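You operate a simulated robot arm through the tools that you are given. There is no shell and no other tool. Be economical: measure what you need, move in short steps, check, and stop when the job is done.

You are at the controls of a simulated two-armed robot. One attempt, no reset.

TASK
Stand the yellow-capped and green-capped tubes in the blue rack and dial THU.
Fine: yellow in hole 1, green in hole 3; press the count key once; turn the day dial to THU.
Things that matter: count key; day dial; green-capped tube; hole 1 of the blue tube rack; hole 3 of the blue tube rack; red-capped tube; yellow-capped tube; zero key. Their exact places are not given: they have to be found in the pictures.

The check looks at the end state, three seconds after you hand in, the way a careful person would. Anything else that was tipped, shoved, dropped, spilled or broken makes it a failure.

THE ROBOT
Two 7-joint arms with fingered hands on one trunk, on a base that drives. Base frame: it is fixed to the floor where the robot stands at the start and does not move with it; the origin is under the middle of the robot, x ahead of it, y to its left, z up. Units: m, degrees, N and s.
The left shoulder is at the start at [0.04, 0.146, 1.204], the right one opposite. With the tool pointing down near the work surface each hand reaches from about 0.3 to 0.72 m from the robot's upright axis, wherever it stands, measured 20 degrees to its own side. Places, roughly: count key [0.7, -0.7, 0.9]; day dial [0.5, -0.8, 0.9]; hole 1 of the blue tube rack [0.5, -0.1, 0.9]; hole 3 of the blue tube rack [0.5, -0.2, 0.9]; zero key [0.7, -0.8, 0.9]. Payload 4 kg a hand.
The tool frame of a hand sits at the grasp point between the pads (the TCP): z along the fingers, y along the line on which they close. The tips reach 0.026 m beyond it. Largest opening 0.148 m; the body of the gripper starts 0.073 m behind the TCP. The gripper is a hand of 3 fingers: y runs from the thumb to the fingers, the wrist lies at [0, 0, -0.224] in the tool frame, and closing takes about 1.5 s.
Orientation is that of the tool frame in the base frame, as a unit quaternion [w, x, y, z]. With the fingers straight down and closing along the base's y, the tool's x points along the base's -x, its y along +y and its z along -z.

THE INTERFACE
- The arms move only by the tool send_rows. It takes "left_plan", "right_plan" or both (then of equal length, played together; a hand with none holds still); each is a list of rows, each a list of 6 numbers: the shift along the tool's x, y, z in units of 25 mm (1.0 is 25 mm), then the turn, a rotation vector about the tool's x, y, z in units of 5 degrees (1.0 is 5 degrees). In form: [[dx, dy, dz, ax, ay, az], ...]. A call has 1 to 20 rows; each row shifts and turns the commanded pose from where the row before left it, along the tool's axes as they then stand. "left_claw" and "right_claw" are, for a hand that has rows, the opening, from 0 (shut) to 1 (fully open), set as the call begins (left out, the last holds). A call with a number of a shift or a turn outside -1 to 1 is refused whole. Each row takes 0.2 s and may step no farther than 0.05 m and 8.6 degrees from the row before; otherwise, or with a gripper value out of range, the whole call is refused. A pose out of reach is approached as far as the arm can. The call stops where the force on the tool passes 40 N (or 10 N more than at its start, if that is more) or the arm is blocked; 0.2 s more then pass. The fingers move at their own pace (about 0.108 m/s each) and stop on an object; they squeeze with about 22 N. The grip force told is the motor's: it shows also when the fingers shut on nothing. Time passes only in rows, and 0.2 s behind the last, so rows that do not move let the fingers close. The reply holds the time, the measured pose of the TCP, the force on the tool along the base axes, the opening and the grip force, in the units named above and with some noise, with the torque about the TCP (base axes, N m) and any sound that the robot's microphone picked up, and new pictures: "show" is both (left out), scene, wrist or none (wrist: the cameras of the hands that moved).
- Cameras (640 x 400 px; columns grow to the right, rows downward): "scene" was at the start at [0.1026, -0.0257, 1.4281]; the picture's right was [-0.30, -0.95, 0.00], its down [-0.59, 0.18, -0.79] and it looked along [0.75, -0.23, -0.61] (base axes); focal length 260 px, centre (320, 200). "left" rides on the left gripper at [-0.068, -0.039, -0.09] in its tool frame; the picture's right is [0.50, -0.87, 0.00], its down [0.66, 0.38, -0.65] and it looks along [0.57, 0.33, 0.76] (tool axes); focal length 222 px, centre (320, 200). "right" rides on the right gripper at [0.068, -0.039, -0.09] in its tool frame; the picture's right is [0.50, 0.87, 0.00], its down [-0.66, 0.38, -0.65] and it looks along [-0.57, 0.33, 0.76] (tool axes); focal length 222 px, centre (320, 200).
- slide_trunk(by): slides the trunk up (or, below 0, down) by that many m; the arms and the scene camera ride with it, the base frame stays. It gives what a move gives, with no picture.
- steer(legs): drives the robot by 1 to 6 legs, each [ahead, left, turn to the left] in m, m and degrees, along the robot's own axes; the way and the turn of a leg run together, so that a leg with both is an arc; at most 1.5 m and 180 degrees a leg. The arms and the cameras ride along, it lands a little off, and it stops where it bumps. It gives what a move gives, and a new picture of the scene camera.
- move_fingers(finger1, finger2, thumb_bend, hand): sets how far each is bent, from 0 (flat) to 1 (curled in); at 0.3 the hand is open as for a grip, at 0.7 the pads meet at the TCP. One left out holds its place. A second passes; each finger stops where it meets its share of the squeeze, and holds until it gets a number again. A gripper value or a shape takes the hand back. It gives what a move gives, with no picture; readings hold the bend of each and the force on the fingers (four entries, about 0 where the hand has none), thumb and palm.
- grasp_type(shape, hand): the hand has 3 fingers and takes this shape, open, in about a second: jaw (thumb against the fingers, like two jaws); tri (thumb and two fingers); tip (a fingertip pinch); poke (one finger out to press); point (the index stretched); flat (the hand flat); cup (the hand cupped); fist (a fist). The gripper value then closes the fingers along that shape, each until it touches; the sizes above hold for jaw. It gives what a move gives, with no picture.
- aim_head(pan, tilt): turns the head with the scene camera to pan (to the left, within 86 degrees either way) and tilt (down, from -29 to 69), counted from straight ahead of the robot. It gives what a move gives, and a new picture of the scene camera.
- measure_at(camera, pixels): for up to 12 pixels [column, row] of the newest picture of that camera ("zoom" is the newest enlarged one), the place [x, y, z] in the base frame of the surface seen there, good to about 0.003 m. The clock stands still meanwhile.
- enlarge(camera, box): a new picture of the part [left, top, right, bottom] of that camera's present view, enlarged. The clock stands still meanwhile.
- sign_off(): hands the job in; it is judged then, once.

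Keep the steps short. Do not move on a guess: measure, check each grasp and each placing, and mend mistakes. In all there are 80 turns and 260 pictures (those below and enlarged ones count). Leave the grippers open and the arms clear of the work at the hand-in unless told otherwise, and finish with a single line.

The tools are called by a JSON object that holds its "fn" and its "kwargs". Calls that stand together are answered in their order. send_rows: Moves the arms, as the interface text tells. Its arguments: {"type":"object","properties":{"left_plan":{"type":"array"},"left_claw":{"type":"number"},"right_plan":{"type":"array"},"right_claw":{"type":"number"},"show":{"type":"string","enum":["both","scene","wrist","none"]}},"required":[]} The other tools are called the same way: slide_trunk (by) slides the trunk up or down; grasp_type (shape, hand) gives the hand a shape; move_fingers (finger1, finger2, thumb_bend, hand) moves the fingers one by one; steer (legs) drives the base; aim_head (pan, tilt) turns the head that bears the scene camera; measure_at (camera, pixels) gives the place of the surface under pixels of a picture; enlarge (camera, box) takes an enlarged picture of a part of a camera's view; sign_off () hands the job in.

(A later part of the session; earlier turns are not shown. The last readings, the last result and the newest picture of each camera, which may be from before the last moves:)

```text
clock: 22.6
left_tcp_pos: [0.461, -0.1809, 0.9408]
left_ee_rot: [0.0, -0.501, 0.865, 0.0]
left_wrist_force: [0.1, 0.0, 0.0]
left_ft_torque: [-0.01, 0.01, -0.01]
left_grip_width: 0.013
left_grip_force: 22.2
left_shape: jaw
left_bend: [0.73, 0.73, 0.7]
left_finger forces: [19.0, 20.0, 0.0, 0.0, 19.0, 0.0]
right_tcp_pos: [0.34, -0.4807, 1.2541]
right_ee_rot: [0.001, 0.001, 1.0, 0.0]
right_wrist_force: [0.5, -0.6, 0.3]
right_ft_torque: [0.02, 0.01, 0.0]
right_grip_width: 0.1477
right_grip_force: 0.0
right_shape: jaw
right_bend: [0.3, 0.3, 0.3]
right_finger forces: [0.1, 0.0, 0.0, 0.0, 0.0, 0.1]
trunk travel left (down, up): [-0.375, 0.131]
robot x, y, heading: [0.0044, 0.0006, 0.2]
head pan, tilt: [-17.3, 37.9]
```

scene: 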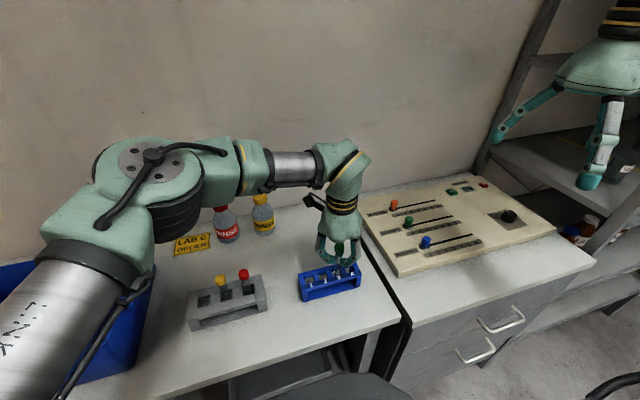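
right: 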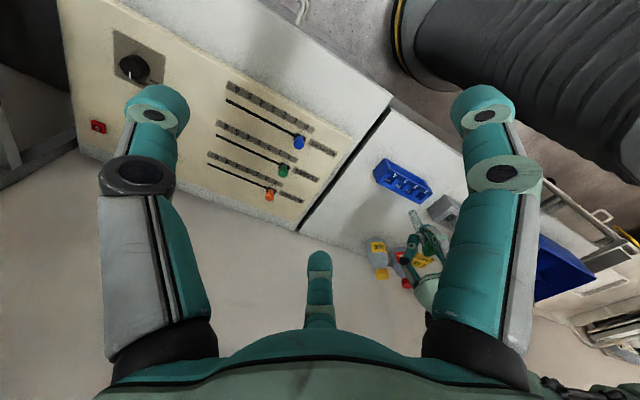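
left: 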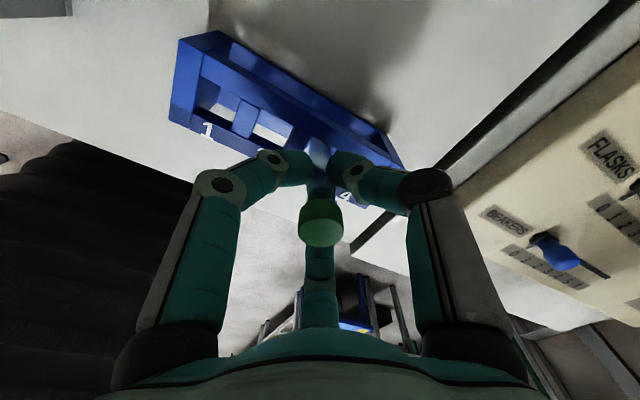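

{"fn": "send_rows", "kwargs": {"left_plan": [[0, 0, 0.06, 0, 0, 0], [0, 0, 0.06, 0, 0, 0], [0, 0, 0, 0, 0, 0]], "show": "none"}}

{"fn": "enlarge", "kwargs": {"camera": "scene", "box": [310, 240, 370, 300]}}

```text
clock: 23.4
left_tcp_pos: [0.4607, -0.1807, 0.9392]
left_ee_rot: [-0.001, -0.501, 0.865, -0.001]
left_wrist_force: [0.4, 1.1, 8.9]
left_ft_torque: [0.02, 0.0, 0.01]
left_grip_width: 0.0132
left_grip_force: 22.3
left_shape: jaw
left_bend: [0.73, 0.73, 0.69]
left_finger forces: [20.9, 21.4, 0.0, 0.0, 20.6, 0.0]
right_tcp_pos: [0.3396, -0.4795, 1.254]
right_ee_rot: [0.001, 0.001, 1.0, 0.0]
right_wrist_force: [0.9, 0.8, -0.5]
right_ft_torque: [-0.02, 0.0, 0.0]
right_grip_width: 0.148
right_grip_force: 0.0
right_shape: jaw
right_bend: [0.3, 0.3, 0.3]
right_finger forces: [0.0, 0.1, 0.0, 0.0, 0.1, 0.1]
trunk travel left (down, up): [-0.375, 0.131]
robot x, y, heading: [0.0014, 0.0012, 0.2]
head pan, tilt: [-17.3, 37.9]
```

```text
6.67 times, centred on (340, 270) of scene
```

zoom: 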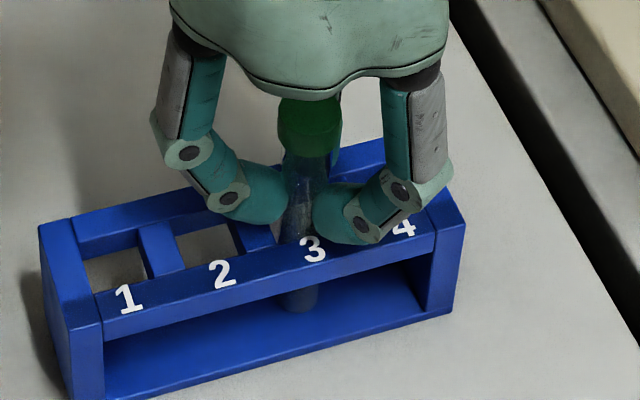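

The tube has seated (8.9 N upward). I'll release, then rise straight up.

{"fn": "send_rows", "kwargs": {"left_plan": [[0, 0, -0.06, 0, 0, 0], [0, 0, 0, 0, 0, 0], [0, 0, 0, 0, 0, 0], [0, 0, 0, 0, 0, 0], [0, 0, 0, 0, 0, 0], [0, 0, 0, 0, 0, 0], [0, 0, 0, 0, 0, 0]], "left_claw": 0.6, "show": "none"}}

{"fn": "send_rows", "kwargs": {"left_plan": [[0, 0, -0.3, 0, 0, 0], [0, 0, -0.6, 0, 0, 0], [0, 0, -0.8, 0, 0, 0], [0, 0, -0.8, 0, 0, 0], [0, 0, -0.8, 0, 0, 0], [0, 0, -0.8, 0, 0, 0], [0, 0, -0.8, 0, 0, 0], [0, 0, 0, 0, 0, 0]]}}

{"fn": "enlarge", "kwargs": {"camera": "scene", "box": [290, 230, 380, 310]}}

```text
clock: 25.0
left_tcp_pos: [0.4625, -0.1804, 0.9402]
left_ee_rot: [0.0, -0.501, 0.866, -0.001]
left_wrist_force: [0.4, -1.3, -0.2]
left_ft_torque: [-0.01, -0.01, -0.01]
left_grip_width: 0.0881
left_grip_force: 0.0
left_shape: jaw
left_bend: [0.32, 0.32, 0.7]
left_finger forces: [0.0, 0.0, 0.0, 0.0, 0.0, 0.0]
right_tcp_pos: [0.339, -0.4809, 1.254]
right_ee_rot: [0.001, 0.001, 1.0, 0.0]
right_wrist_force: [0.0, 0.3, 0.3]
right_ft_torque: [0.01, 0.0, 0.0]
right_grip_width: 0.1479
right_grip_force: 0.0
right_shape: jaw
right_bend: [0.3, 0.3, 0.3]
right_finger forces: [0.0, 0.2, 0.0, 0.0, 0.0, 0.0]
trunk travel left (down, up): [-0.375, 0.131]
robot x, y, heading: [-0.0003, 0.005, 0.0]
head pan, tilt: [-17.3, 37.9]
```

```text
clock: 26.8
left_tcp_pos: [0.4618, -0.1815, 1.0641]
left_ee_rot: [0.0, -0.5, 0.866, 0.0]
left_wrist_force: [-0.1, 0.0, -0.5]
left_ft_torque: [0.02, -0.03, -0.01]
left_grip_width: 0.0879
left_grip_force: 0.0
left_shape: jaw
left_bend: [0.32, 0.32, 0.7]
left_finger forces: [0.0, 0.1, 0.0, 0.0, 0.1, 0.0]
right_tcp_pos: [0.3406, -0.4795, 1.2531]
right_ee_rot: [0.0, 0.001, 1.0, 0.001]
right_wrist_force: [0.6, 0.6, 0.8]
right_ft_torque: [-0.02, 0.0, 0.0]
right_grip_width: 0.1478
right_grip_force: 0.0
right_shape: jaw
right_bend: [0.3, 0.3, 0.3]
right_finger forces: [0.1, 0.0, 0.0, 0.1, 0.1, 0.0]
trunk travel left (down, up): [-0.375, 0.131]
robot x, y, heading: [-0.0005, 0.0002, -0.0]
head pan, tilt: [-17.3, 37.9]
```

scene: 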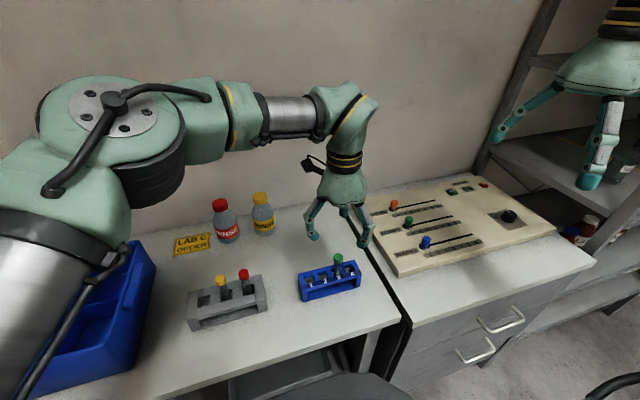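
left: 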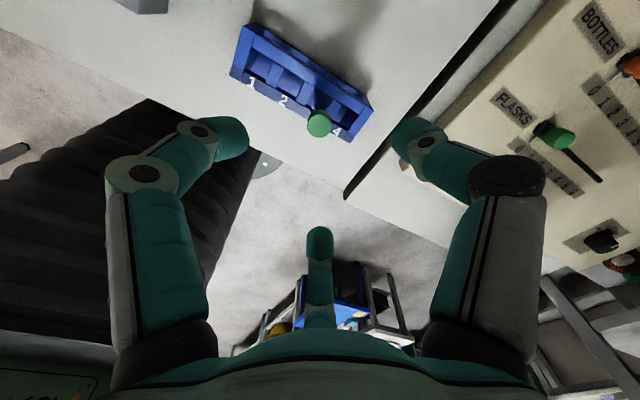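

```text
5.00 times, centred on (335, 270) of scene
```

zoom: 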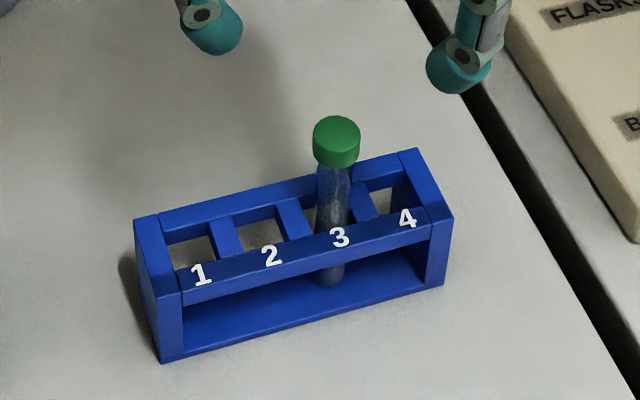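

Green stands in hole 3. Now the yellow: above (0.480, 0.076), then down to z≈0.99.

{"fn": "send_rows", "kwargs": {"left_plan": [[-0.773, 0.377, 0, 0, 0, 0], [-0.773, 0.377, 0, 0, 0, 0], [-0.773, 0.377, 0, 0, 0, 0], [-0.773, 0.377, 0, 0, 0, 0], [-0.773, 0.377, 0, 0, 0, 0], [-0.773, 0.377, 0, 0, 0, 0], [-0.773, 0.377, 0, 0, 0, 0], [-0.773, 0.377, 0, 0, 0, 0], [-0.773, 0.377, 0, 0, 0, 0], [-0.773, 0.377, 0, 0, 0, 0], [-0.773, 0.377, 0, 0, 0, 0], [-0.773, 0.377, 0, 0, 0, 0], [0, 0, 0.74, 0, 0, 0], [0, 0, 0.74, 0, 0, 0], [0, 0, 0.74, 0, 0, 0], [0, 0, 0.74, 0, 0, 0], [0, 0, 0, 0, 0, 0]]}}

{"fn": "enlarge", "kwargs": {"camera": "scene", "box": [150, 210, 290, 330]}}

```text
clock: 30.4
left_tcp_pos: [0.479, 0.0776, 0.9885]
left_ee_rot: [-0.001, -0.5, 0.866, -0.001]
left_wrist_force: [0.5, 1.1, 0.0]
left_ft_torque: [0.03, 0.03, -0.02]
left_grip_width: 0.0883
left_grip_force: 0.0
left_shape: jaw
left_bend: [0.32, 0.32, 0.7]
left_finger forces: [0.0, 0.0, 0.0, 0.0, 0.0, 0.1]
right_tcp_pos: [0.3395, -0.4805, 1.2543]
right_ee_rot: [0.001, 0.001, 1.0, 0.0]
right_wrist_force: [-0.2, -0.3, 0.5]
right_ft_torque: [0.01, -0.04, -0.01]
right_grip_width: 0.1479
right_grip_force: 0.0
right_shape: jaw
right_bend: [0.3, 0.3, 0.3]
right_finger forces: [0.0, 0.1, 0.0, 0.0, 0.0, 0.1]
trunk travel left (down, up): [-0.375, 0.131]
robot x, y, heading: [-0.002, 0.003, -0.0]
head pan, tilt: [-17.3, 37.9]
```

scene: 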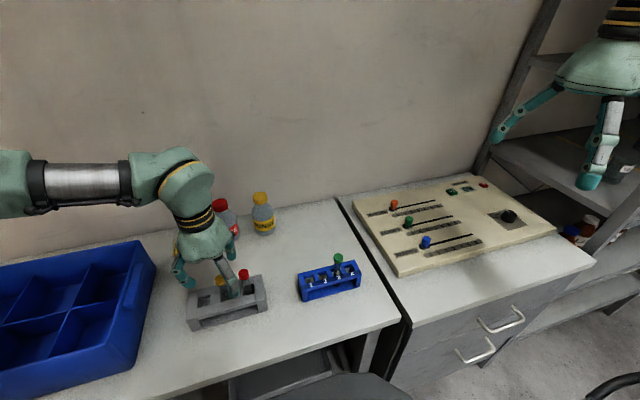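
left: 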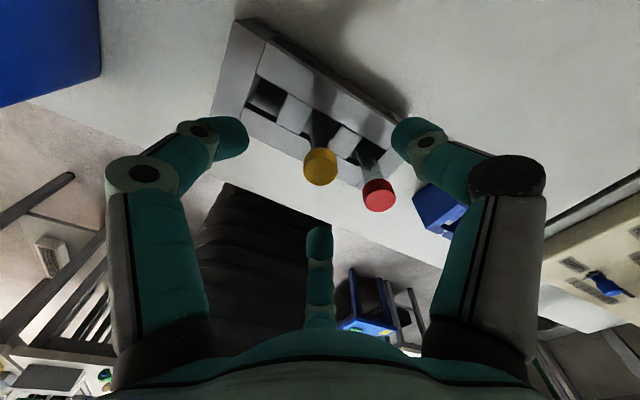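

```text
3.33 times, centred on (220, 270) of scene
```

zoom: 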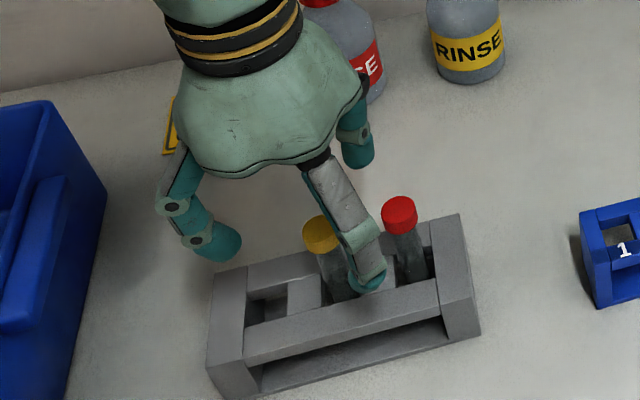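

The yellow cap sits centred between the fingers (320, 165), exactly as green did. I'll lower and close.

{"fn": "send_rows", "kwargs": {"left_plan": [[0, 0, 0.47, 0, 0, 0], [0, 0, 0.47, 0, 0, 0], [0, 0, 0.47, 0, 0, 0], [0, 0, 0.45, 0, 0, 0], [0, 0, 0, 0, 0, 0]], "show": "wrist"}}

{"fn": "send_rows", "kwargs": {"left_plan": [[0, 0, 0, 0, 0, 0], [0, 0, 0, 0, 0, 0], [0, 0, 0, 0, 0, 0], [0, 0, 0, 0, 0, 0], [0, 0, 0, 0, 0, 0], [0, 0, 0, 0, 0, 0], [0, 0, 0, 0, 0, 0], [0, 0, 0, 0, 0, 0]], "left_claw": 0.0}}

```text
clock: 31.6
left_tcp_pos: [0.4793, 0.0761, 0.9421]
left_ee_rot: [-0.001, -0.501, 0.866, 0.0]
left_wrist_force: [-0.7, 0.2, 0.1]
left_ft_torque: [-0.01, -0.03, 0.01]
left_grip_width: 0.0885
left_grip_force: 0.1
left_shape: jaw
left_bend: [0.32, 0.32, 0.7]
left_finger forces: [0.0, 0.0, 0.0, 0.0, 0.1, 0.1]
right_tcp_pos: [0.3388, -0.4796, 1.2538]
right_ee_rot: [0.002, 0.001, 1.0, 0.0]
right_wrist_force: [-0.3, 0.2, 0.6]
right_ft_torque: [-0.02, 0.0, -0.02]
right_grip_width: 0.1479
right_grip_force: 0.0
right_shape: jaw
right_bend: [0.3, 0.3, 0.3]
right_finger forces: [0.1, 0.0, 0.0, 0.1, 0.0, 0.0]
trunk travel left (down, up): [-0.375, 0.131]
robot x, y, heading: [-0.0022, 0.002, -0.0]
head pan, tilt: [-17.3, 37.9]
```

left: 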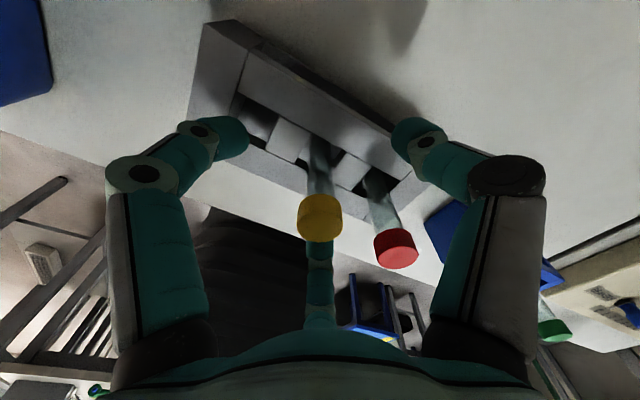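

```text
clock: 33.4
left_tcp_pos: [0.4784, 0.076, 0.9424]
left_ee_rot: [-0.001, -0.502, 0.865, -0.001]
left_wrist_force: [-0.1, 0.5, 0.0]
left_ft_torque: [0.01, -0.03, 0.01]
left_grip_width: 0.0126
left_grip_force: 21.6
left_shape: jaw
left_bend: [0.73, 0.73, 0.7]
left_finger forces: [20.0, 18.7, 0.0, 0.1, 19.3, 0.0]
right_tcp_pos: [0.3395, -0.4803, 1.2541]
right_ee_rot: [0.001, 0.001, 1.0, 0.0]
right_wrist_force: [-0.5, -0.6, 0.8]
right_ft_torque: [0.0, -0.02, -0.01]
right_grip_width: 0.148
right_grip_force: 0.1
right_shape: jaw
right_bend: [0.3, 0.3, 0.3]
right_finger forces: [0.0, 0.1, 0.0, 0.1, 0.0, 0.1]
trunk travel left (down, up): [-0.375, 0.131]
robot x, y, heading: [-0.0003, 0.0003, -0.2]
head pan, tilt: [-17.3, 37.9]
```

scene: 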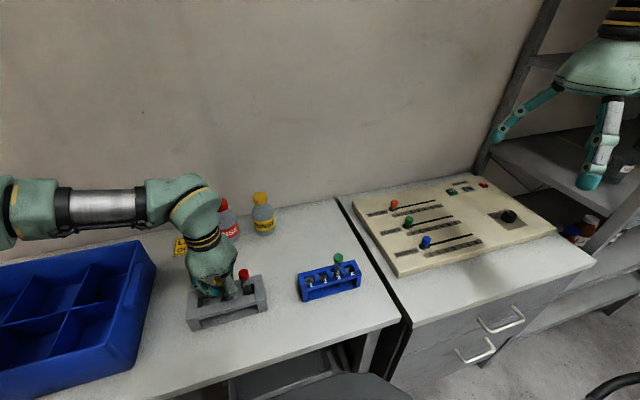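
left: 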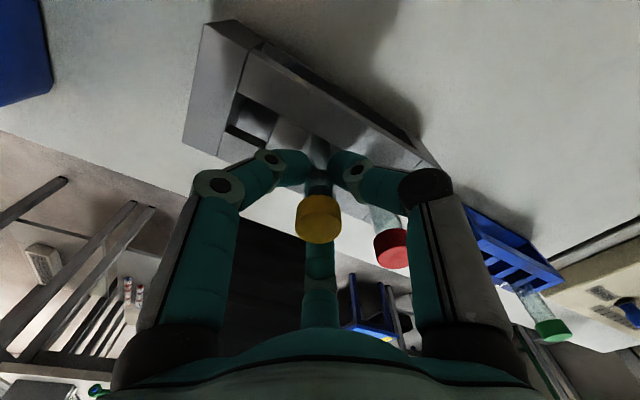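

Yellow gripped. I'll lift 0.14 m and carry it to above hole 1 (0.4615, -0.113).

{"fn": "send_rows", "kwargs": {"left_plan": [[0, 0, -0.4, 0, 0, 0], [0, 0, -0.7, 0, 0, 0], [0, 0, -0.75, 0, 0, 0], [0, 0, -0.75, 0, 0, 0], [0, 0, -0.75, 0, 0, 0], [0, 0, -0.75, 0, 0, 0], [0, 0, -0.75, 0, 0, 0], [0, 0, -0.75, 0, 0, 0], [0, 0, 0, 0, 0, 0]], "show": "scene"}}

{"fn": "send_rows", "kwargs": {"left_plan": [[0.768, -0.354, 0, 0, 0, 0], [0.768, -0.354, 0, 0, 0, 0], [0.768, -0.354, 0, 0, 0, 0], [0.768, -0.354, 0, 0, 0, 0], [0.768, -0.354, 0, 0, 0, 0], [0.768, -0.354, 0, 0, 0, 0], [0.768, -0.354, 0, 0, 0, 0], [0.768, -0.354, 0, 0, 0, 0], [0.768, -0.354, 0, 0, 0, 0], [0, 0, 0, 0, 0, 0]]}}

{"fn": "enlarge", "kwargs": {"camera": "left", "box": [220, 15, 400, 155]}}

{"fn": "enlarge", "kwargs": {"camera": "scene", "box": [280, 210, 380, 310]}}

```text
clock: 35.4
left_tcp_pos: [0.4798, 0.0775, 1.0832]
left_ee_rot: [-0.001, -0.501, 0.865, 0.0]
left_wrist_force: [-0.6, -0.5, -0.5]
left_ft_torque: [0.03, 0.0, -0.01]
left_grip_width: 0.0128
left_grip_force: 21.7
left_shape: jaw
left_bend: [0.73, 0.73, 0.7]
left_finger forces: [20.2, 18.5, 0.0, 0.0, 19.5, 0.0]
right_tcp_pos: [0.3407, -0.4789, 1.2538]
right_ee_rot: [0.001, 0.001, 1.0, 0.0]
right_wrist_force: [-0.5, -0.2, 0.1]
right_ft_torque: [0.02, 0.01, 0.02]
right_grip_width: 0.1479
right_grip_force: 0.0
right_shape: jaw
right_bend: [0.3, 0.3, 0.3]
right_finger forces: [0.0, 0.0, 0.1, 0.0, 0.1, 0.1]
trunk travel left (down, up): [-0.375, 0.131]
robot x, y, heading: [-0.0035, 0.0036, 0.2]
head pan, tilt: [-17.3, 37.9]
```

scene: 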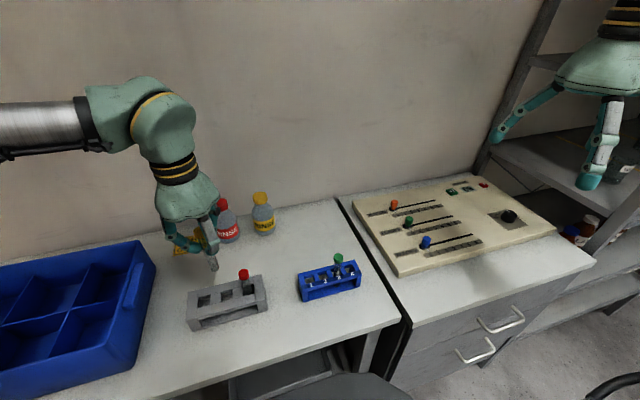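

```text
clock: 37.6
left_tcp_pos: [0.4615, -0.1137, 1.0816]
left_ee_rot: [-0.001, -0.5, 0.866, -0.001]
left_wrist_force: [0.2, -0.2, 0.2]
left_ft_torque: [-0.01, 0.02, 0.04]
left_grip_width: 0.0124
left_grip_force: 21.5
left_shape: jaw
left_bend: [0.73, 0.73, 0.7]
left_finger forces: [20.0, 18.3, 0.1, 0.1, 19.5, 0.0]
right_tcp_pos: [0.3394, -0.4806, 1.2546]
right_ee_rot: [0.001, 0.001, 1.0, 0.0]
right_wrist_force: [0.1, 0.6, 0.8]
right_ft_torque: [-0.03, 0.02, -0.01]
right_grip_width: 0.1481
right_grip_force: 0.2
right_shape: jaw
right_bend: [0.3, 0.3, 0.3]
right_finger forces: [0.0, 0.0, 0.0, 0.0, 0.0, 0.1]
trunk travel left (down, up): [-0.375, 0.131]
robot x, y, heading: [0.0005, -0.0009, -0.0]
head pan, tilt: [-17.3, 37.9]
```

scene: 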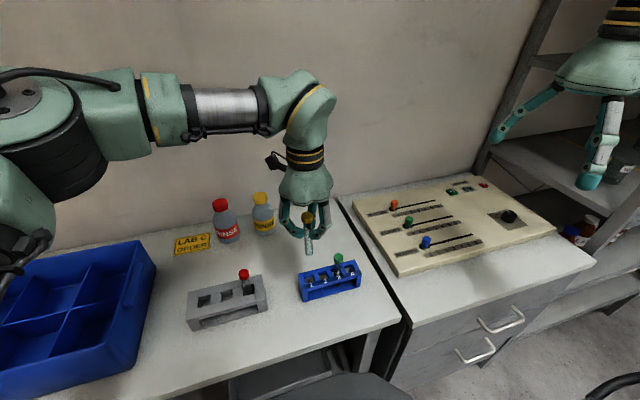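
left: 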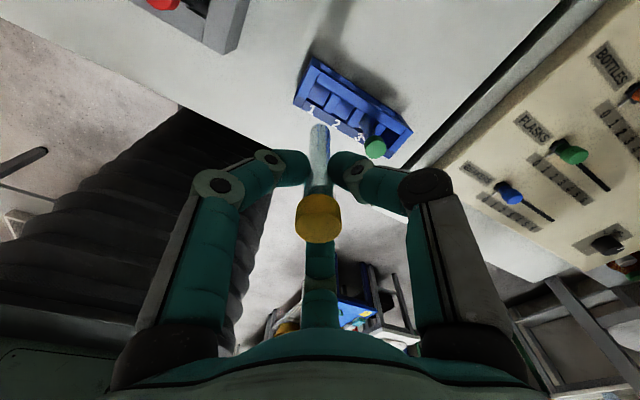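

```text
2.86 times, centred on (310, 85) of left
```

zoom: 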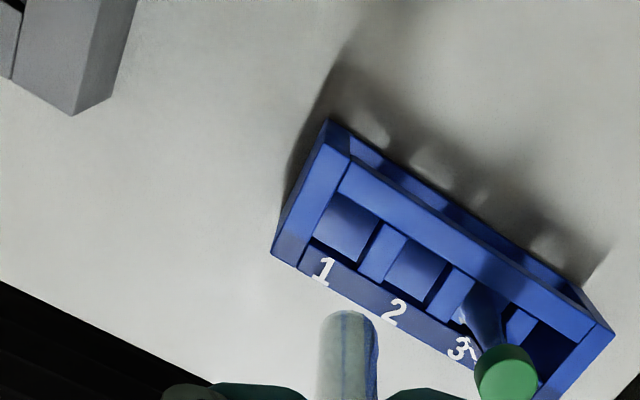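

```text
4.00 times, centred on (330, 260) of scene
```

zoom: 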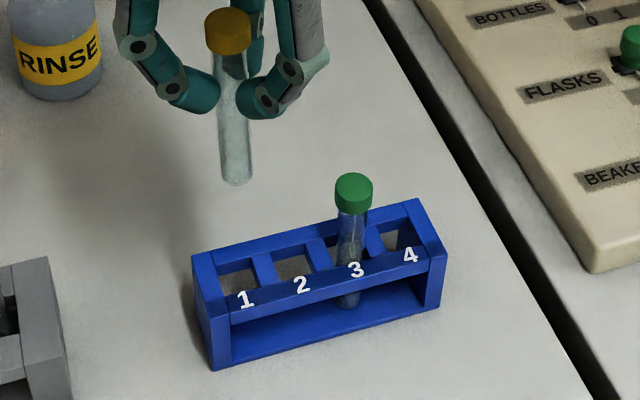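

Hole 1 is clear. I'll check the divider position and the tube's lower end.

{"fn": "measure_at", "kwargs": {"camera": "zoom", "pixels": [[264, 266], [318, 254], [217, 262], [205, 266], [231, 282], [237, 181], [223, 176], [251, 176], [355, 190]]}}

{"fn": "measure_at", "kwargs": {"camera": "left", "pixels": [[331.7, 103.2], [319, 128], [319, 135], [355, 115]]}}

```text
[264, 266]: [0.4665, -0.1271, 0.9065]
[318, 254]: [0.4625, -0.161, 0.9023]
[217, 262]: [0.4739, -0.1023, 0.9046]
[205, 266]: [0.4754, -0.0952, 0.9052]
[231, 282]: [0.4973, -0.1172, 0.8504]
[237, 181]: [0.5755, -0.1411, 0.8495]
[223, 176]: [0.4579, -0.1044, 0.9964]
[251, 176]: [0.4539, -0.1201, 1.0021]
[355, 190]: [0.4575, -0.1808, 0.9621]
```

```text
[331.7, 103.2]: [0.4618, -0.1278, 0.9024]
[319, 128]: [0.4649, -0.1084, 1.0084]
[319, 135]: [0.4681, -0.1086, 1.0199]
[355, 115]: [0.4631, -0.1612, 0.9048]
```

The tube end is at y≈-0.112 and the hole centre at about -0.112, so no correction is needed. I'll lower to just above the hole.

{"fn": "send_rows", "kwargs": {"left_plan": [[0, 0, 0.4, 0, 0, 0], [0, 0, 0.6, 0, 0, 0], [0, 0, 0.6, 0, 0, 0], [0, 0, 0.6, 0, 0, 0], [0, 0, 0.6, 0, 0, 0], [0, 0, 0.5, 0, 0, 0], [0, 0, 0, 0, 0, 0]], "show": "none"}}

{"fn": "enlarge", "kwargs": {"camera": "scene", "box": [280, 220, 370, 310]}}

{"fn": "enlarge", "kwargs": {"camera": "left", "box": [240, 40, 400, 180]}}

```text
clock: 39.2
left_tcp_pos: [0.4619, -0.1128, 0.9976]
left_ee_rot: [0.0, -0.501, 0.866, 0.0]
left_wrist_force: [0.0, 0.1, 0.1]
left_ft_torque: [0.01, 0.02, 0.01]
left_grip_width: 0.0127
left_grip_force: 22.2
left_shape: jaw
left_bend: [0.73, 0.73, 0.7]
left_finger forces: [20.0, 18.3, 0.1, 0.0, 19.5, 0.1]
right_tcp_pos: [0.3397, -0.481, 1.2539]
right_ee_rot: [0.001, 0.001, 1.0, 0.0]
right_wrist_force: [0.5, -0.2, -0.6]
right_ft_torque: [-0.01, -0.03, -0.01]
right_grip_width: 0.1478
right_grip_force: 0.1
right_shape: jaw
right_bend: [0.3, 0.3, 0.3]
right_finger forces: [0.0, 0.0, 0.1, 0.0, 0.1, 0.0]
trunk travel left (down, up): [-0.375, 0.131]
robot x, y, heading: [0.0006, 0.0014, 0.2]
head pan, tilt: [-17.3, 37.9]
```

```text
4.44 times, centred on (325, 265) of scene
```

zoom: 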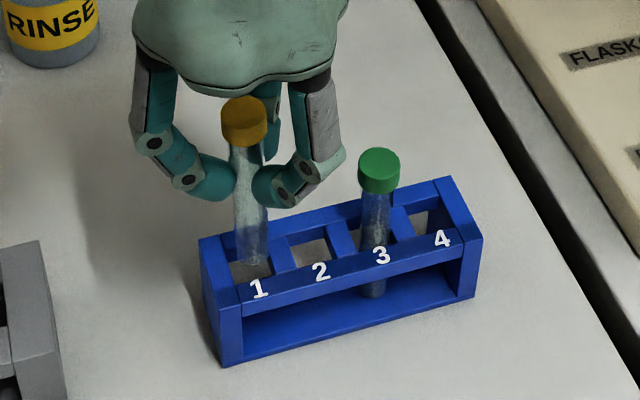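

```text
2.86 times, centred on (320, 110) of left
```

zoom: 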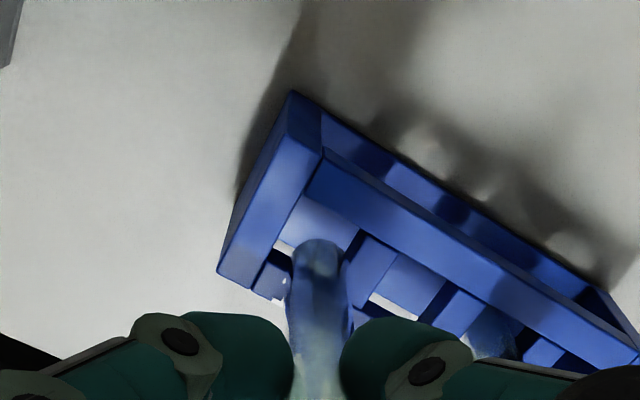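

Centred over hole 1. I'll insert to just short of the seat, then make tiny rows.

{"fn": "send_rows", "kwargs": {"left_plan": [[0, 0, 0.25, 0, 0, 0], [0, 0, 0.25, 0, 0, 0], [0, 0, 0.25, 0, 0, 0], [0, 0, 0.25, 0, 0, 0], [0, 0, 0, 0, 0, 0]], "show": "none"}}

{"fn": "send_rows", "kwargs": {"left_plan": [[0, 0, 0.25, 0, 0, 0], [0, 0, 0.25, 0, 0, 0], [0, 0, 0.25, 0, 0, 0], [0, 0, 0.25, 0, 0, 0], [0, 0, 0.15, 0, 0, 0], [0, 0, 0, 0, 0, 0]], "show": "none"}}

{"fn": "enlarge", "kwargs": {"camera": "scene", "box": [280, 220, 370, 310]}}

```text
clock: 40.4
left_tcp_pos: [0.4616, -0.1123, 0.9737]
left_ee_rot: [0.0, -0.501, 0.866, -0.001]
left_wrist_force: [0.2, 0.1, 0.1]
left_ft_torque: [0.01, 0.0, 0.03]
left_grip_width: 0.0126
left_grip_force: 21.6
left_shape: jaw
left_bend: [0.73, 0.73, 0.7]
left_finger forces: [20.0, 18.3, 0.0, 0.0, 19.6, 0.0]
right_tcp_pos: [0.3398, -0.4799, 1.2535]
right_ee_rot: [0.002, 0.001, 1.0, 0.0]
right_wrist_force: [-0.5, 0.0, 0.4]
right_ft_torque: [-0.01, 0.0, -0.01]
right_grip_width: 0.1479
right_grip_force: 0.0
right_shape: jaw
right_bend: [0.3, 0.3, 0.3]
right_finger forces: [0.1, 0.1, 0.0, 0.0, 0.1, 0.1]
trunk travel left (down, up): [-0.375, 0.131]
robot x, y, heading: [0.0021, -0.0011, -0.2]
head pan, tilt: [-17.3, 37.9]
```

```text
clock: 41.8
left_tcp_pos: [0.4611, -0.1131, 0.9471]
left_ee_rot: [0.0, -0.501, 0.866, -0.001]
left_wrist_force: [-0.2, -0.3, -0.1]
left_ft_torque: [-0.02, -0.01, -0.04]
left_grip_width: 0.0129
left_grip_force: 22.0
left_shape: jaw
left_bend: [0.73, 0.73, 0.7]
left_finger forces: [20.1, 18.4, 0.1, 0.1, 19.5, 0.0]
right_tcp_pos: [0.3401, -0.4794, 1.2539]
right_ee_rot: [0.001, 0.001, 1.0, -0.001]
right_wrist_force: [0.1, -0.5, 0.5]
right_ft_torque: [-0.01, -0.01, -0.01]
right_grip_width: 0.1478
right_grip_force: 0.0
right_shape: jaw
right_bend: [0.3, 0.3, 0.3]
right_finger forces: [0.1, 0.0, 0.1, 0.0, 0.1, 0.0]
trunk travel left (down, up): [-0.375, 0.131]
robot x, y, heading: [0.0022, -0.0011, 0.2]
head pan, tilt: [-17.3, 37.9]
```

```text
4.44 times, centred on (325, 265) of scene
```

zoom: 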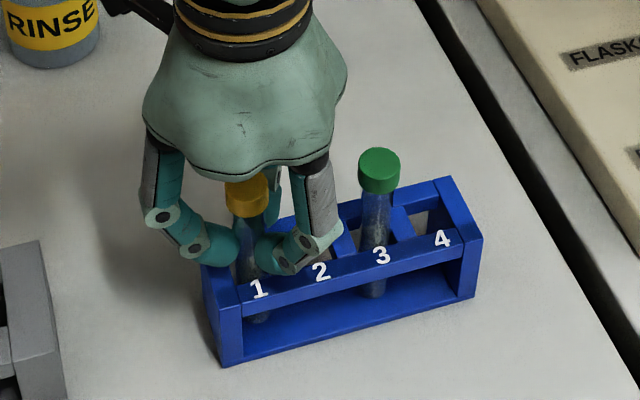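

{"fn": "send_rows", "kwargs": {"left_plan": [[0, 0, 0.06, 0, 0, 0], [0, 0, 0.06, 0, 0, 0], [0, 0, 0.06, 0, 0, 0], [0, 0, 0.06, 0, 0, 0], [0, 0, 0, 0, 0, 0]], "show": "none"}}

```text
clock: 43.0
left_tcp_pos: [0.4605, -0.1128, 0.9405]
left_ee_rot: [-0.002, -0.501, 0.865, -0.001]
left_wrist_force: [-0.7, -0.1, 3.5]
left_ft_torque: [-0.01, 0.0, 0.03]
left_grip_width: 0.0127
left_grip_force: 22.0
left_shape: jaw
left_bend: [0.73, 0.73, 0.7]
left_finger forces: [20.4, 18.9, 0.0, 0.1, 20.1, 0.0]
right_tcp_pos: [0.3387, -0.4795, 1.2545]
right_ee_rot: [0.001, 0.0, 1.0, 0.0]
right_wrist_force: [0.7, 0.2, 0.8]
right_ft_torque: [0.01, 0.04, -0.03]
right_grip_width: 0.1481
right_grip_force: 0.1
right_shape: jaw
right_bend: [0.3, 0.3, 0.3]
right_finger forces: [0.0, 0.1, 0.0, 0.1, 0.1, 0.0]
trunk travel left (down, up): [-0.375, 0.131]
robot x, y, heading: [0.0001, 0.0019, -0.1]
head pan, tilt: [-17.3, 37.9]
```

Seated (3.5 N). I'll release and rise well clear.

{"fn": "send_rows", "kwargs": {"left_plan": [[0, 0, 0, 0, 0, 0], [0, 0, 0, 0, 0, 0], [0, 0, 0, 0, 0, 0], [0, 0, 0, 0, 0, 0], [0, 0, 0, 0, 0, 0], [0, 0, 0, 0, 0, 0]], "left_claw": 0.6, "show": "none"}}

{"fn": "send_rows", "kwargs": {"left_plan": [[0, 0, -0.3, 0, 0, 0], [0, 0, -0.6, 0, 0, 0], [0, 0, -0.8, 0, 0, 0], [0, 0, -0.9, 0, 0, 0], [0, 0, -0.9, 0, 0, 0], [0, 0, -0.9, 0, 0, 0], [0, 0, -0.9, 0, 0, 0], [0, 0, -0.9, 0, 0, 0], [0, 0, -0.9, 0, 0, 0], [0, 0, -0.9, 0, 0, 0], [0, 0, -0.9, 0, 0, 0], [0, 0, -0.9, 0, 0, 0], [0, 0, -0.9, 0, 0, 0], [0, 0, 0, 0, 0, 0]], "show": "none"}}

{"fn": "enlarge", "kwargs": {"camera": "scene", "box": [180, 220, 380, 340]}}

```text
clock: 44.4
left_tcp_pos: [0.4619, -0.1134, 0.9409]
left_ee_rot: [-0.001, -0.501, 0.866, 0.0]
left_wrist_force: [-0.8, 0.5, 1.3]
left_ft_torque: [0.01, 0.0, -0.03]
left_grip_width: 0.0882
left_grip_force: 0.0
left_shape: jaw
left_bend: [0.32, 0.32, 0.7]
left_finger forces: [0.1, 0.1, 0.0, 0.0, 0.0, 0.0]
right_tcp_pos: [0.3392, -0.4806, 1.255]
right_ee_rot: [0.0, 0.001, 1.0, 0.0]
right_wrist_force: [1.8, 0.1, 0.0]
right_ft_torque: [0.01, 0.01, -0.01]
right_grip_width: 0.1479
right_grip_force: 0.1
right_shape: jaw
right_bend: [0.3, 0.3, 0.3]
right_finger forces: [0.0, 0.1, 0.0, 0.1, 0.0, 0.0]
trunk travel left (down, up): [-0.375, 0.131]
robot x, y, heading: [-0.0026, -0.0015, -0.1]
head pan, tilt: [-17.3, 37.9]
```

```text
clock: 47.4
left_tcp_pos: [0.4614, -0.1119, 1.2086]
left_ee_rot: [-0.001, -0.501, 0.866, 0.0]
left_wrist_force: [-0.5, 0.4, -0.4]
left_ft_torque: [-0.02, -0.03, -0.01]
left_grip_width: 0.0881
left_grip_force: 0.1
left_shape: jaw
left_bend: [0.32, 0.32, 0.7]
left_finger forces: [0.0, 0.1, 0.1, 0.1, 0.0, 0.1]
right_tcp_pos: [0.3402, -0.4801, 1.2539]
right_ee_rot: [0.001, 0.001, 1.0, 0.001]
right_wrist_force: [0.4, 0.2, -0.6]
right_ft_torque: [0.02, 0.02, 0.03]
right_grip_width: 0.148
right_grip_force: 0.0
right_shape: jaw
right_bend: [0.3, 0.3, 0.3]
right_finger forces: [0.1, 0.1, 0.0, 0.1, 0.1, 0.1]
trunk travel left (down, up): [-0.375, 0.131]
robot x, y, heading: [-0.0027, -0.002, -0.1]
head pan, tilt: [-17.3, 37.9]
```

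```text
3.20 times, centred on (280, 280) of scene
```

zoom: 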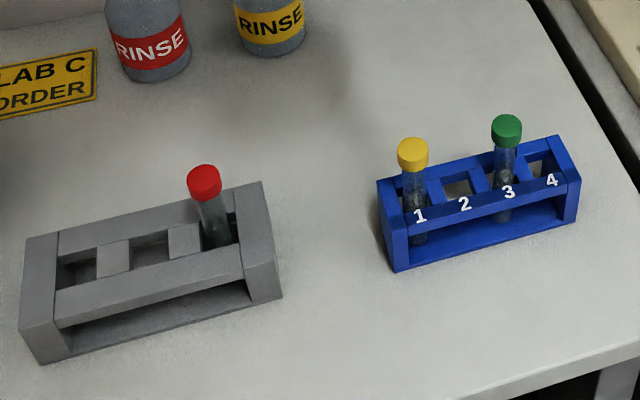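

Both tubes stand correctly and red is untouched. Before driving right, I'll look to the right and down for obstacles.

{"fn": "aim_head", "kwargs": {"pan": -60, "tilt": 40}}

```text
clock: 48.5
left_tcp_pos: [0.4614, -0.1127, 1.2072]
left_ee_rot: [0.0, -0.501, 0.865, 0.0]
left_wrist_force: [0.4, -0.4, 0.2]
left_ft_torque: [0.0, -0.04, 0.0]
left_grip_width: 0.0881
left_grip_force: 0.0
left_shape: jaw
left_bend: [0.32, 0.32, 0.7]
left_finger forces: [0.0, 0.0, 0.0, 0.0, 0.0, 0.0]
right_tcp_pos: [0.3397, -0.4799, 1.253]
right_ee_rot: [0.002, 0.001, 1.0, 0.0]
right_wrist_force: [0.0, -0.1, 0.1]
right_ft_torque: [0.01, 0.03, 0.02]
right_grip_width: 0.1477
right_grip_force: 0.0
right_shape: jaw
right_bend: [0.3, 0.3, 0.3]
right_finger forces: [0.0, 0.1, 0.1, 0.0, 0.0, 0.0]
trunk travel left (down, up): [-0.375, 0.131]
robot x, y, heading: [-0.002, 0.0041, 0.1]
head pan, tilt: [-60.0, 40.0]
```

scene: 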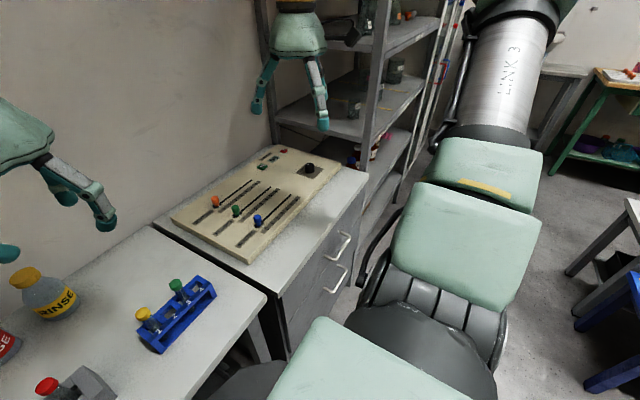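

{"fn": "measure_at", "kwargs": {"camera": "scene", "pixels": [[374, 140], [357, 178], [290, 300], [330, 125], [395, 195], [375, 275], [520, 330], [575, 265], [310, 170], [408, 60], [430, 150], [262, 60]]}}

{"fn": "enlarge", "kwargs": {"camera": "scene", "box": [240, 130, 350, 200]}}

```text
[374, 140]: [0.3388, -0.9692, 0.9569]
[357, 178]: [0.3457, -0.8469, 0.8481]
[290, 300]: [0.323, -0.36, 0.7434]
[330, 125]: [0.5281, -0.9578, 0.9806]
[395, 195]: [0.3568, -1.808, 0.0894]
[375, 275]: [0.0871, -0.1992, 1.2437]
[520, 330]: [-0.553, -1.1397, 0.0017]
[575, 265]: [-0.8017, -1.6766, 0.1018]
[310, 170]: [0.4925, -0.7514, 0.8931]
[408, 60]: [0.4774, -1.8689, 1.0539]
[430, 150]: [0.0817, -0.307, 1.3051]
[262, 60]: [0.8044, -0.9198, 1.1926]
```

```text
5.71 times, centred on (295, 165) of scene
```

zoom: 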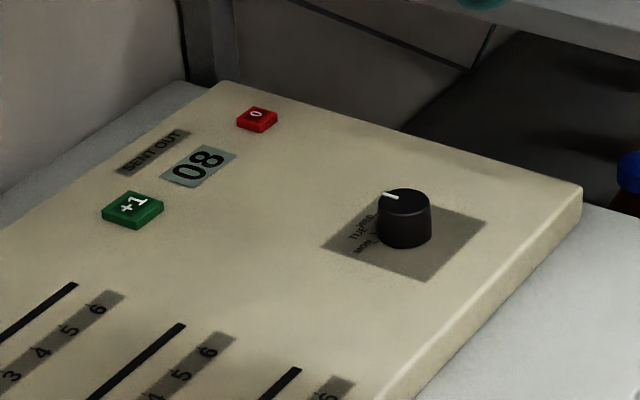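

The shelf starts at y≈-0.92, x≥0.34. I'll draw both hands in first (left to y≈0.14, right to y≈-0.32), then drive 0.45 m right.

{"fn": "send_rows", "kwargs": {"left_plan": [[-0.678, 0.644, 0, 0, 0, 0], [-0.678, 0.644, 0, 0, 0, 0], [-0.678, 0.644, 0, 0, 0, 0], [-0.678, 0.644, 0, 0, 0, 0], [-0.678, 0.644, 0, 0, 0, 0], [-0.678, 0.644, 0, 0, 0, 0], [-0.678, 0.644, 0, 0, 0, 0], [-0.678, 0.644, 0, 0, 0, 0], [-0.678, 0.644, 0, 0, 0, 0], [-0.678, 0.644, 0, 0, 0, 0], [-0.678, 0.644, 0, 0, 0, 0]], "right_plan": [[0, 0, 0, 0, 0, 0], [0, 0.4, 0, 0, 0, 0], [0, 0.66, 0, 0, 0, 0], [0, 0.66, 0, 0, 0, 0], [0, 0.66, 0, 0, 0, 0], [0, 0.66, 0, 0, 0, 0], [0, 0.66, 0, 0, 0, 0], [0, 0.66, 0, 0, 0, 0], [0, 0.66, 0, 0, 0, 0], [0, 0.66, 0, 0, 0, 0], [0, 0.66, 0, 0, 0, 0]], "show": "none"}}

{"fn": "steer", "kwargs": {"legs": [[0, -0.2, 0]]}}

```text
clock: 50.9
left_tcp_pos: [0.4008, 0.1389, 1.208]
left_ee_rot: [0.0, -0.5, 0.866, -0.001]
left_wrist_force: [0.2, 0.9, 0.6]
left_ft_torque: [0.03, -0.01, 0.0]
left_grip_width: 0.0882
left_grip_force: 0.0
left_shape: jaw
left_bend: [0.32, 0.32, 0.7]
left_finger forces: [0.0, 0.1, 0.1, 0.0, 0.1, 0.1]
right_tcp_pos: [0.3411, -0.3201, 1.2547]
right_ee_rot: [0.001, 0.002, 1.0, 0.0]
right_wrist_force: [-0.4, 0.1, 0.3]
right_ft_torque: [-0.05, -0.01, -0.03]
right_grip_width: 0.1476
right_grip_force: 0.0
right_shape: jaw
right_bend: [0.3, 0.3, 0.3]
right_finger forces: [0.0, 0.0, 0.0, 0.1, 0.0, 0.0]
trunk travel left (down, up): [-0.375, 0.131]
robot x, y, heading: [0.001, 0.0033, 0.3]
head pan, tilt: [-60.0, 40.0]
```

```text
clock: 52.5
left_tcp_pos: [0.4019, -0.0561, 1.2081]
left_ee_rot: [-0.001, -0.502, 0.865, -0.001]
left_wrist_force: [-0.3, -0.2, -0.5]
left_ft_torque: [-0.01, 0.03, -0.01]
left_grip_width: 0.0881
left_grip_force: 0.1
left_shape: jaw
left_bend: [0.32, 0.32, 0.7]
left_finger forces: [0.1, 0.0, 0.1, 0.0, 0.0, 0.0]
right_tcp_pos: [0.3398, -0.5155, 1.2557]
right_ee_rot: [0.001, 0.001, 1.0, -0.002]
right_wrist_force: [0.1, 0.5, 0.5]
right_ft_torque: [-0.02, -0.05, 0.02]
right_grip_width: 0.148
right_grip_force: 0.2
right_shape: jaw
right_bend: [0.3, 0.3, 0.3]
right_finger forces: [0.0, 0.0, 0.0, 0.0, 0.0, 0.1]
trunk travel left (down, up): [-0.375, 0.131]
robot x, y, heading: [0.0024, -0.1965, 0.2]
head pan, tilt: [-60.0, 40.0]
```

scene: 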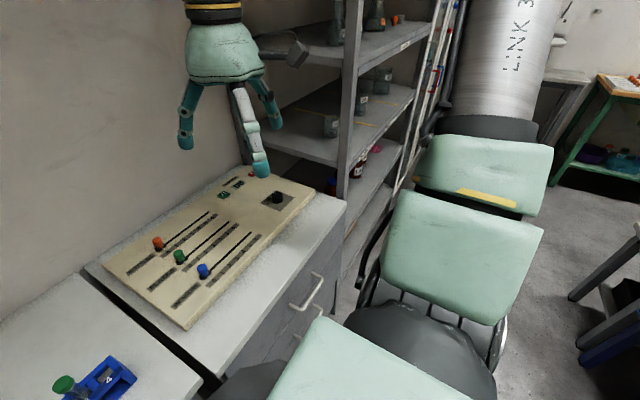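

Moved fine. I'll check where the right arm's elbow lies relative to the shelf before the second leg.

{"fn": "measure_at", "kwargs": {"camera": "scene", "pixels": [[455, 60], [500, 50], [345, 130], [350, 60], [215, 45]]}}

```text
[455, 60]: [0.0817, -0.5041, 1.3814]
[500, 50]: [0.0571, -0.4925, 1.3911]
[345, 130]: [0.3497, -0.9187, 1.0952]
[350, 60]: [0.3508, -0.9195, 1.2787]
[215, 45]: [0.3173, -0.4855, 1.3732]
```

The elbow is behind the shelf front (x≈0.08 against 0.34). Second leg: 0.25 m right, looking down at the panel.

{"fn": "steer", "kwargs": {"legs": [[0, -0.25, 0]]}}

{"fn": "aim_head", "kwargs": {"pan": -25, "tilt": 45}}

{"fn": "grasp_type", "kwargs": {"shape": "poke", "hand": "right"}}

{"fn": "enlarge", "kwargs": {"camera": "right", "box": [0, 0, 640, 400]}}

```text
clock: 54.3
left_tcp_pos: [0.4009, -0.3068, 1.2089]
left_ee_rot: [-0.001, -0.501, 0.866, -0.001]
left_wrist_force: [0.4, 0.7, 0.5]
left_ft_torque: [-0.01, -0.01, 0.04]
left_grip_width: 0.0879
left_grip_force: 0.1
left_shape: jaw
left_bend: [0.32, 0.32, 0.7]
left_finger forces: [0.0, 0.1, 0.0, 0.1, 0.0, 0.0]
right_tcp_pos: [0.3388, -0.7655, 1.2556]
right_ee_rot: [0.001, 0.002, 1.0, 0.0]
right_wrist_force: [-0.4, -0.3, -0.3]
right_ft_torque: [-0.03, -0.01, -0.01]
right_grip_width: 0.1481
right_grip_force: 0.1
right_shape: jaw
right_bend: [0.3, 0.3, 0.3]
right_finger forces: [0.0, 0.1, 0.0, 0.1, 0.0, 0.0]
trunk travel left (down, up): [-0.375, 0.131]
robot x, y, heading: [0.0023, -0.4452, -0.1]
head pan, tilt: [-60.0, 40.0]
```

scene: 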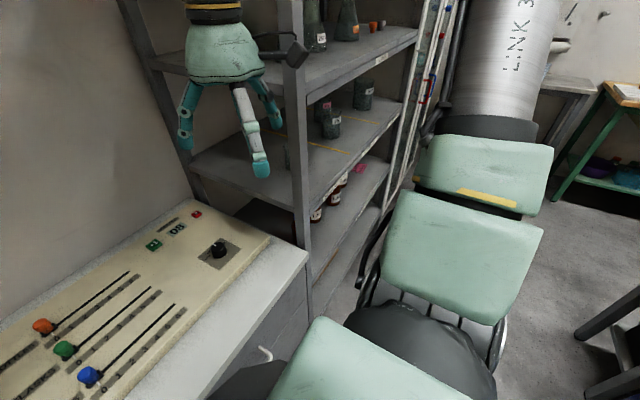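

```text
clock: 55.3
left_tcp_pos: [0.4007, -0.3079, 1.2069]
left_ee_rot: [-0.001, -0.501, 0.865, -0.001]
left_wrist_force: [0.3, -0.5, -0.3]
left_ft_torque: [0.01, -0.05, -0.01]
left_grip_width: 0.0877
left_grip_force: 0.1
left_shape: jaw
left_bend: [0.32, 0.32, 0.7]
left_finger forces: [0.0, 0.0, 0.1, 0.0, 0.0, 0.0]
right_tcp_pos: [0.3384, -0.7664, 1.2553]
right_ee_rot: [0.002, 0.002, 1.0, -0.001]
right_wrist_force: [-0.6, 0.5, 0.2]
right_ft_torque: [-0.01, -0.01, 0.01]
right_grip_width: 0.1483
right_grip_force: 0.0
right_shape: jaw
right_bend: [0.3, 0.3, 0.3]
right_finger forces: [0.0, 0.0, 0.1, 0.1, 0.0, 0.0]
trunk travel left (down, up): [-0.375, 0.131]
robot x, y, heading: [0.0001, -0.4419, 0.1]
head pan, tilt: [-25.0, 45.0]
```

scene: 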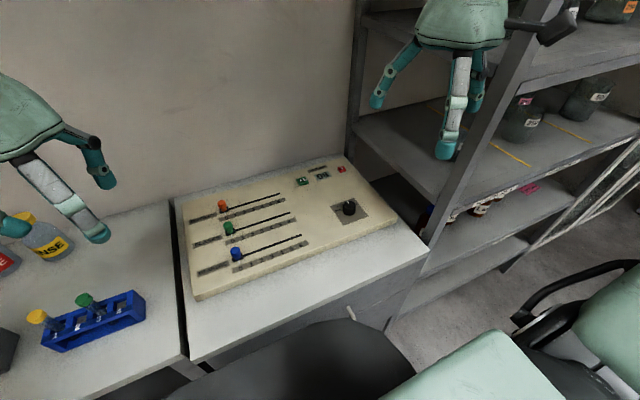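

```text
clock: 56.2
left_tcp_pos: [0.4019, -0.3084, 1.2083]
left_ee_rot: [0.0, -0.501, 0.865, 0.0]
left_wrist_force: [0.1, 0.2, 0.7]
left_ft_torque: [0.0, 0.03, 0.01]
left_grip_width: 0.0883
left_grip_force: 0.0
left_shape: jaw
left_bend: [0.32, 0.32, 0.7]
left_finger forces: [0.0, 0.1, 0.1, 0.1, 0.1, 0.0]
right_tcp_pos: [0.3395, -0.768, 1.2544]
right_ee_rot: [0.001, 0.003, 1.0, 0.0]
right_wrist_force: [0.4, 0.4, -1.1]
right_ft_torque: [-0.02, -0.02, 0.02]
right_grip_width: 0.0
right_grip_force: 0.1
right_shape: poke
right_bend: [1.0, 1.0, 0.4]
right_finger forces: [0.1, 0.0, 0.1, 0.1, 0.1, 0.0]
trunk travel left (down, up): [-0.375, 0.131]
robot x, y, heading: [-0.0009, -0.4444, 0.0]
head pan, tilt: [-25.0, 45.0]
```

```text
1.00 times, centred on (320, 200) of right
```

zoom: 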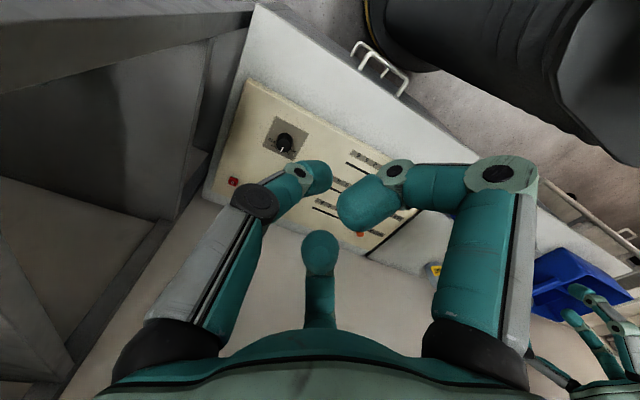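

In the poke shape the thumb (left in the picture, tip at about 318, 178) is out and the other two are curled. I'll measure the tips and the day dial from above.

{"fn": "measure_at", "kwargs": {"camera": "right", "pixels": [[318, 175], [325, 190], [300, 190], [365, 205], [350, 190], [320, 245], [322, 265], [328, 175]]}}

{"fn": "enlarge", "kwargs": {"camera": "right", "box": [210, 100, 330, 200]}}

{"fn": "enlarge", "kwargs": {"camera": "scene", "box": [285, 155, 385, 230]}}

```text
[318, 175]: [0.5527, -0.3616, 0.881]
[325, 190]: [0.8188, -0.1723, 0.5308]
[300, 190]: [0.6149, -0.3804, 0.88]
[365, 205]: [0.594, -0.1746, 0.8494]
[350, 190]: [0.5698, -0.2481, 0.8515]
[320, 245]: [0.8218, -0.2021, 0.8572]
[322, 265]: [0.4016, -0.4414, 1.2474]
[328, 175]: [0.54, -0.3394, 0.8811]
```

```text
4.00 times, centred on (270, 150) of right
```

zoom: 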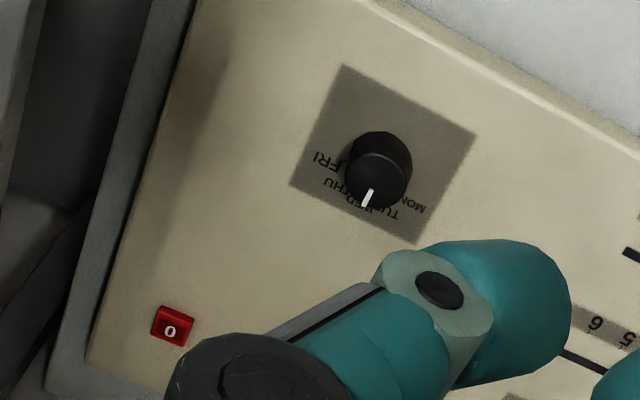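

```text
5.33 times, centred on (335, 192) of scene
```

zoom: 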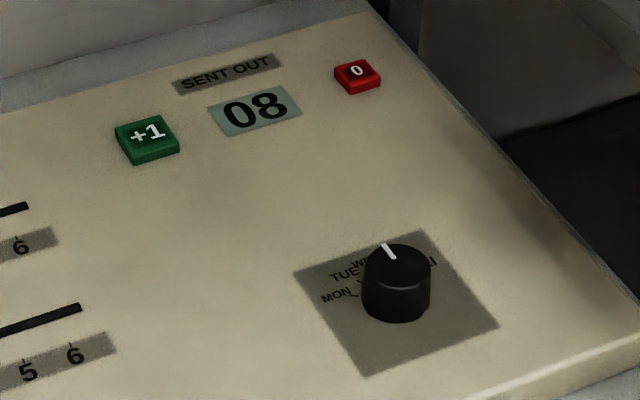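

First the scene zoom: key and dial-top places. Then a fresh right-camera zoom for the label positions.

{"fn": "measure_at", "kwargs": {"camera": "zoom", "pixels": [[147, 135], [130, 125], [165, 140], [357, 74], [398, 262], [385, 248], [397, 320], [335, 295], [345, 273], [431, 262], [390, 250], [394, 257]]}}

{"fn": "enlarge", "kwargs": {"camera": "right", "box": [252, 108, 324, 158]}}

```text
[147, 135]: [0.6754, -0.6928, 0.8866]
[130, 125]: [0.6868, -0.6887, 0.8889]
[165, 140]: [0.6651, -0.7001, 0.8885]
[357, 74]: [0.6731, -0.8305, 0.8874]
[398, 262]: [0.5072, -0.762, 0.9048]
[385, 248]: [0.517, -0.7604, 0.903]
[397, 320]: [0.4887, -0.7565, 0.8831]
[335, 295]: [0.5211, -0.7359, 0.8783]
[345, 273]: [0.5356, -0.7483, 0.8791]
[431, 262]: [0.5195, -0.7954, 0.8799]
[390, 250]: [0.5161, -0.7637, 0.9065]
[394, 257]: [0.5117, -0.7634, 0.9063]
```

```text
8.00 times, centred on (288, 133) of right
```

zoom: 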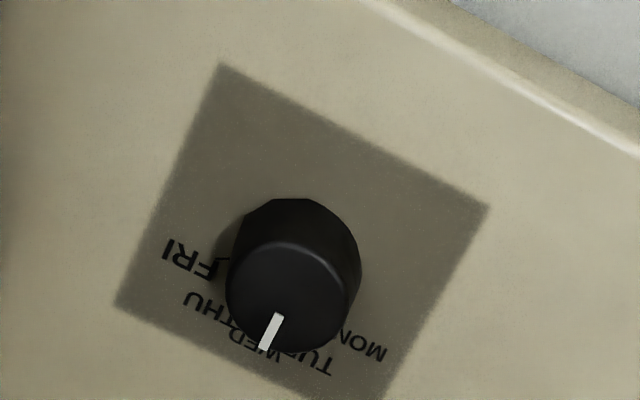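

{"fn": "measure_at", "kwargs": {"camera": "zoom", "pixels": [[292, 292], [278, 316], [264, 346], [362, 345], [322, 360], [250, 345], [212, 312], [188, 257], [222, 66], [488, 207], [116, 303], [305, 330]]}}

```text
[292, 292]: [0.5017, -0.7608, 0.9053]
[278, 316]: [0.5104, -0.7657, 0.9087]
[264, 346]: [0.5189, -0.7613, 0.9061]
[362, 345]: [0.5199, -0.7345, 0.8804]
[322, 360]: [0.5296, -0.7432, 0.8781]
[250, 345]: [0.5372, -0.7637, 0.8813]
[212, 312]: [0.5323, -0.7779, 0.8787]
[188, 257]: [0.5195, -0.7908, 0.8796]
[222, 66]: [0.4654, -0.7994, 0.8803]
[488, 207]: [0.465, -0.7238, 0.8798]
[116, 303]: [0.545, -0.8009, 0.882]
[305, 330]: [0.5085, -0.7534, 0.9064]
```

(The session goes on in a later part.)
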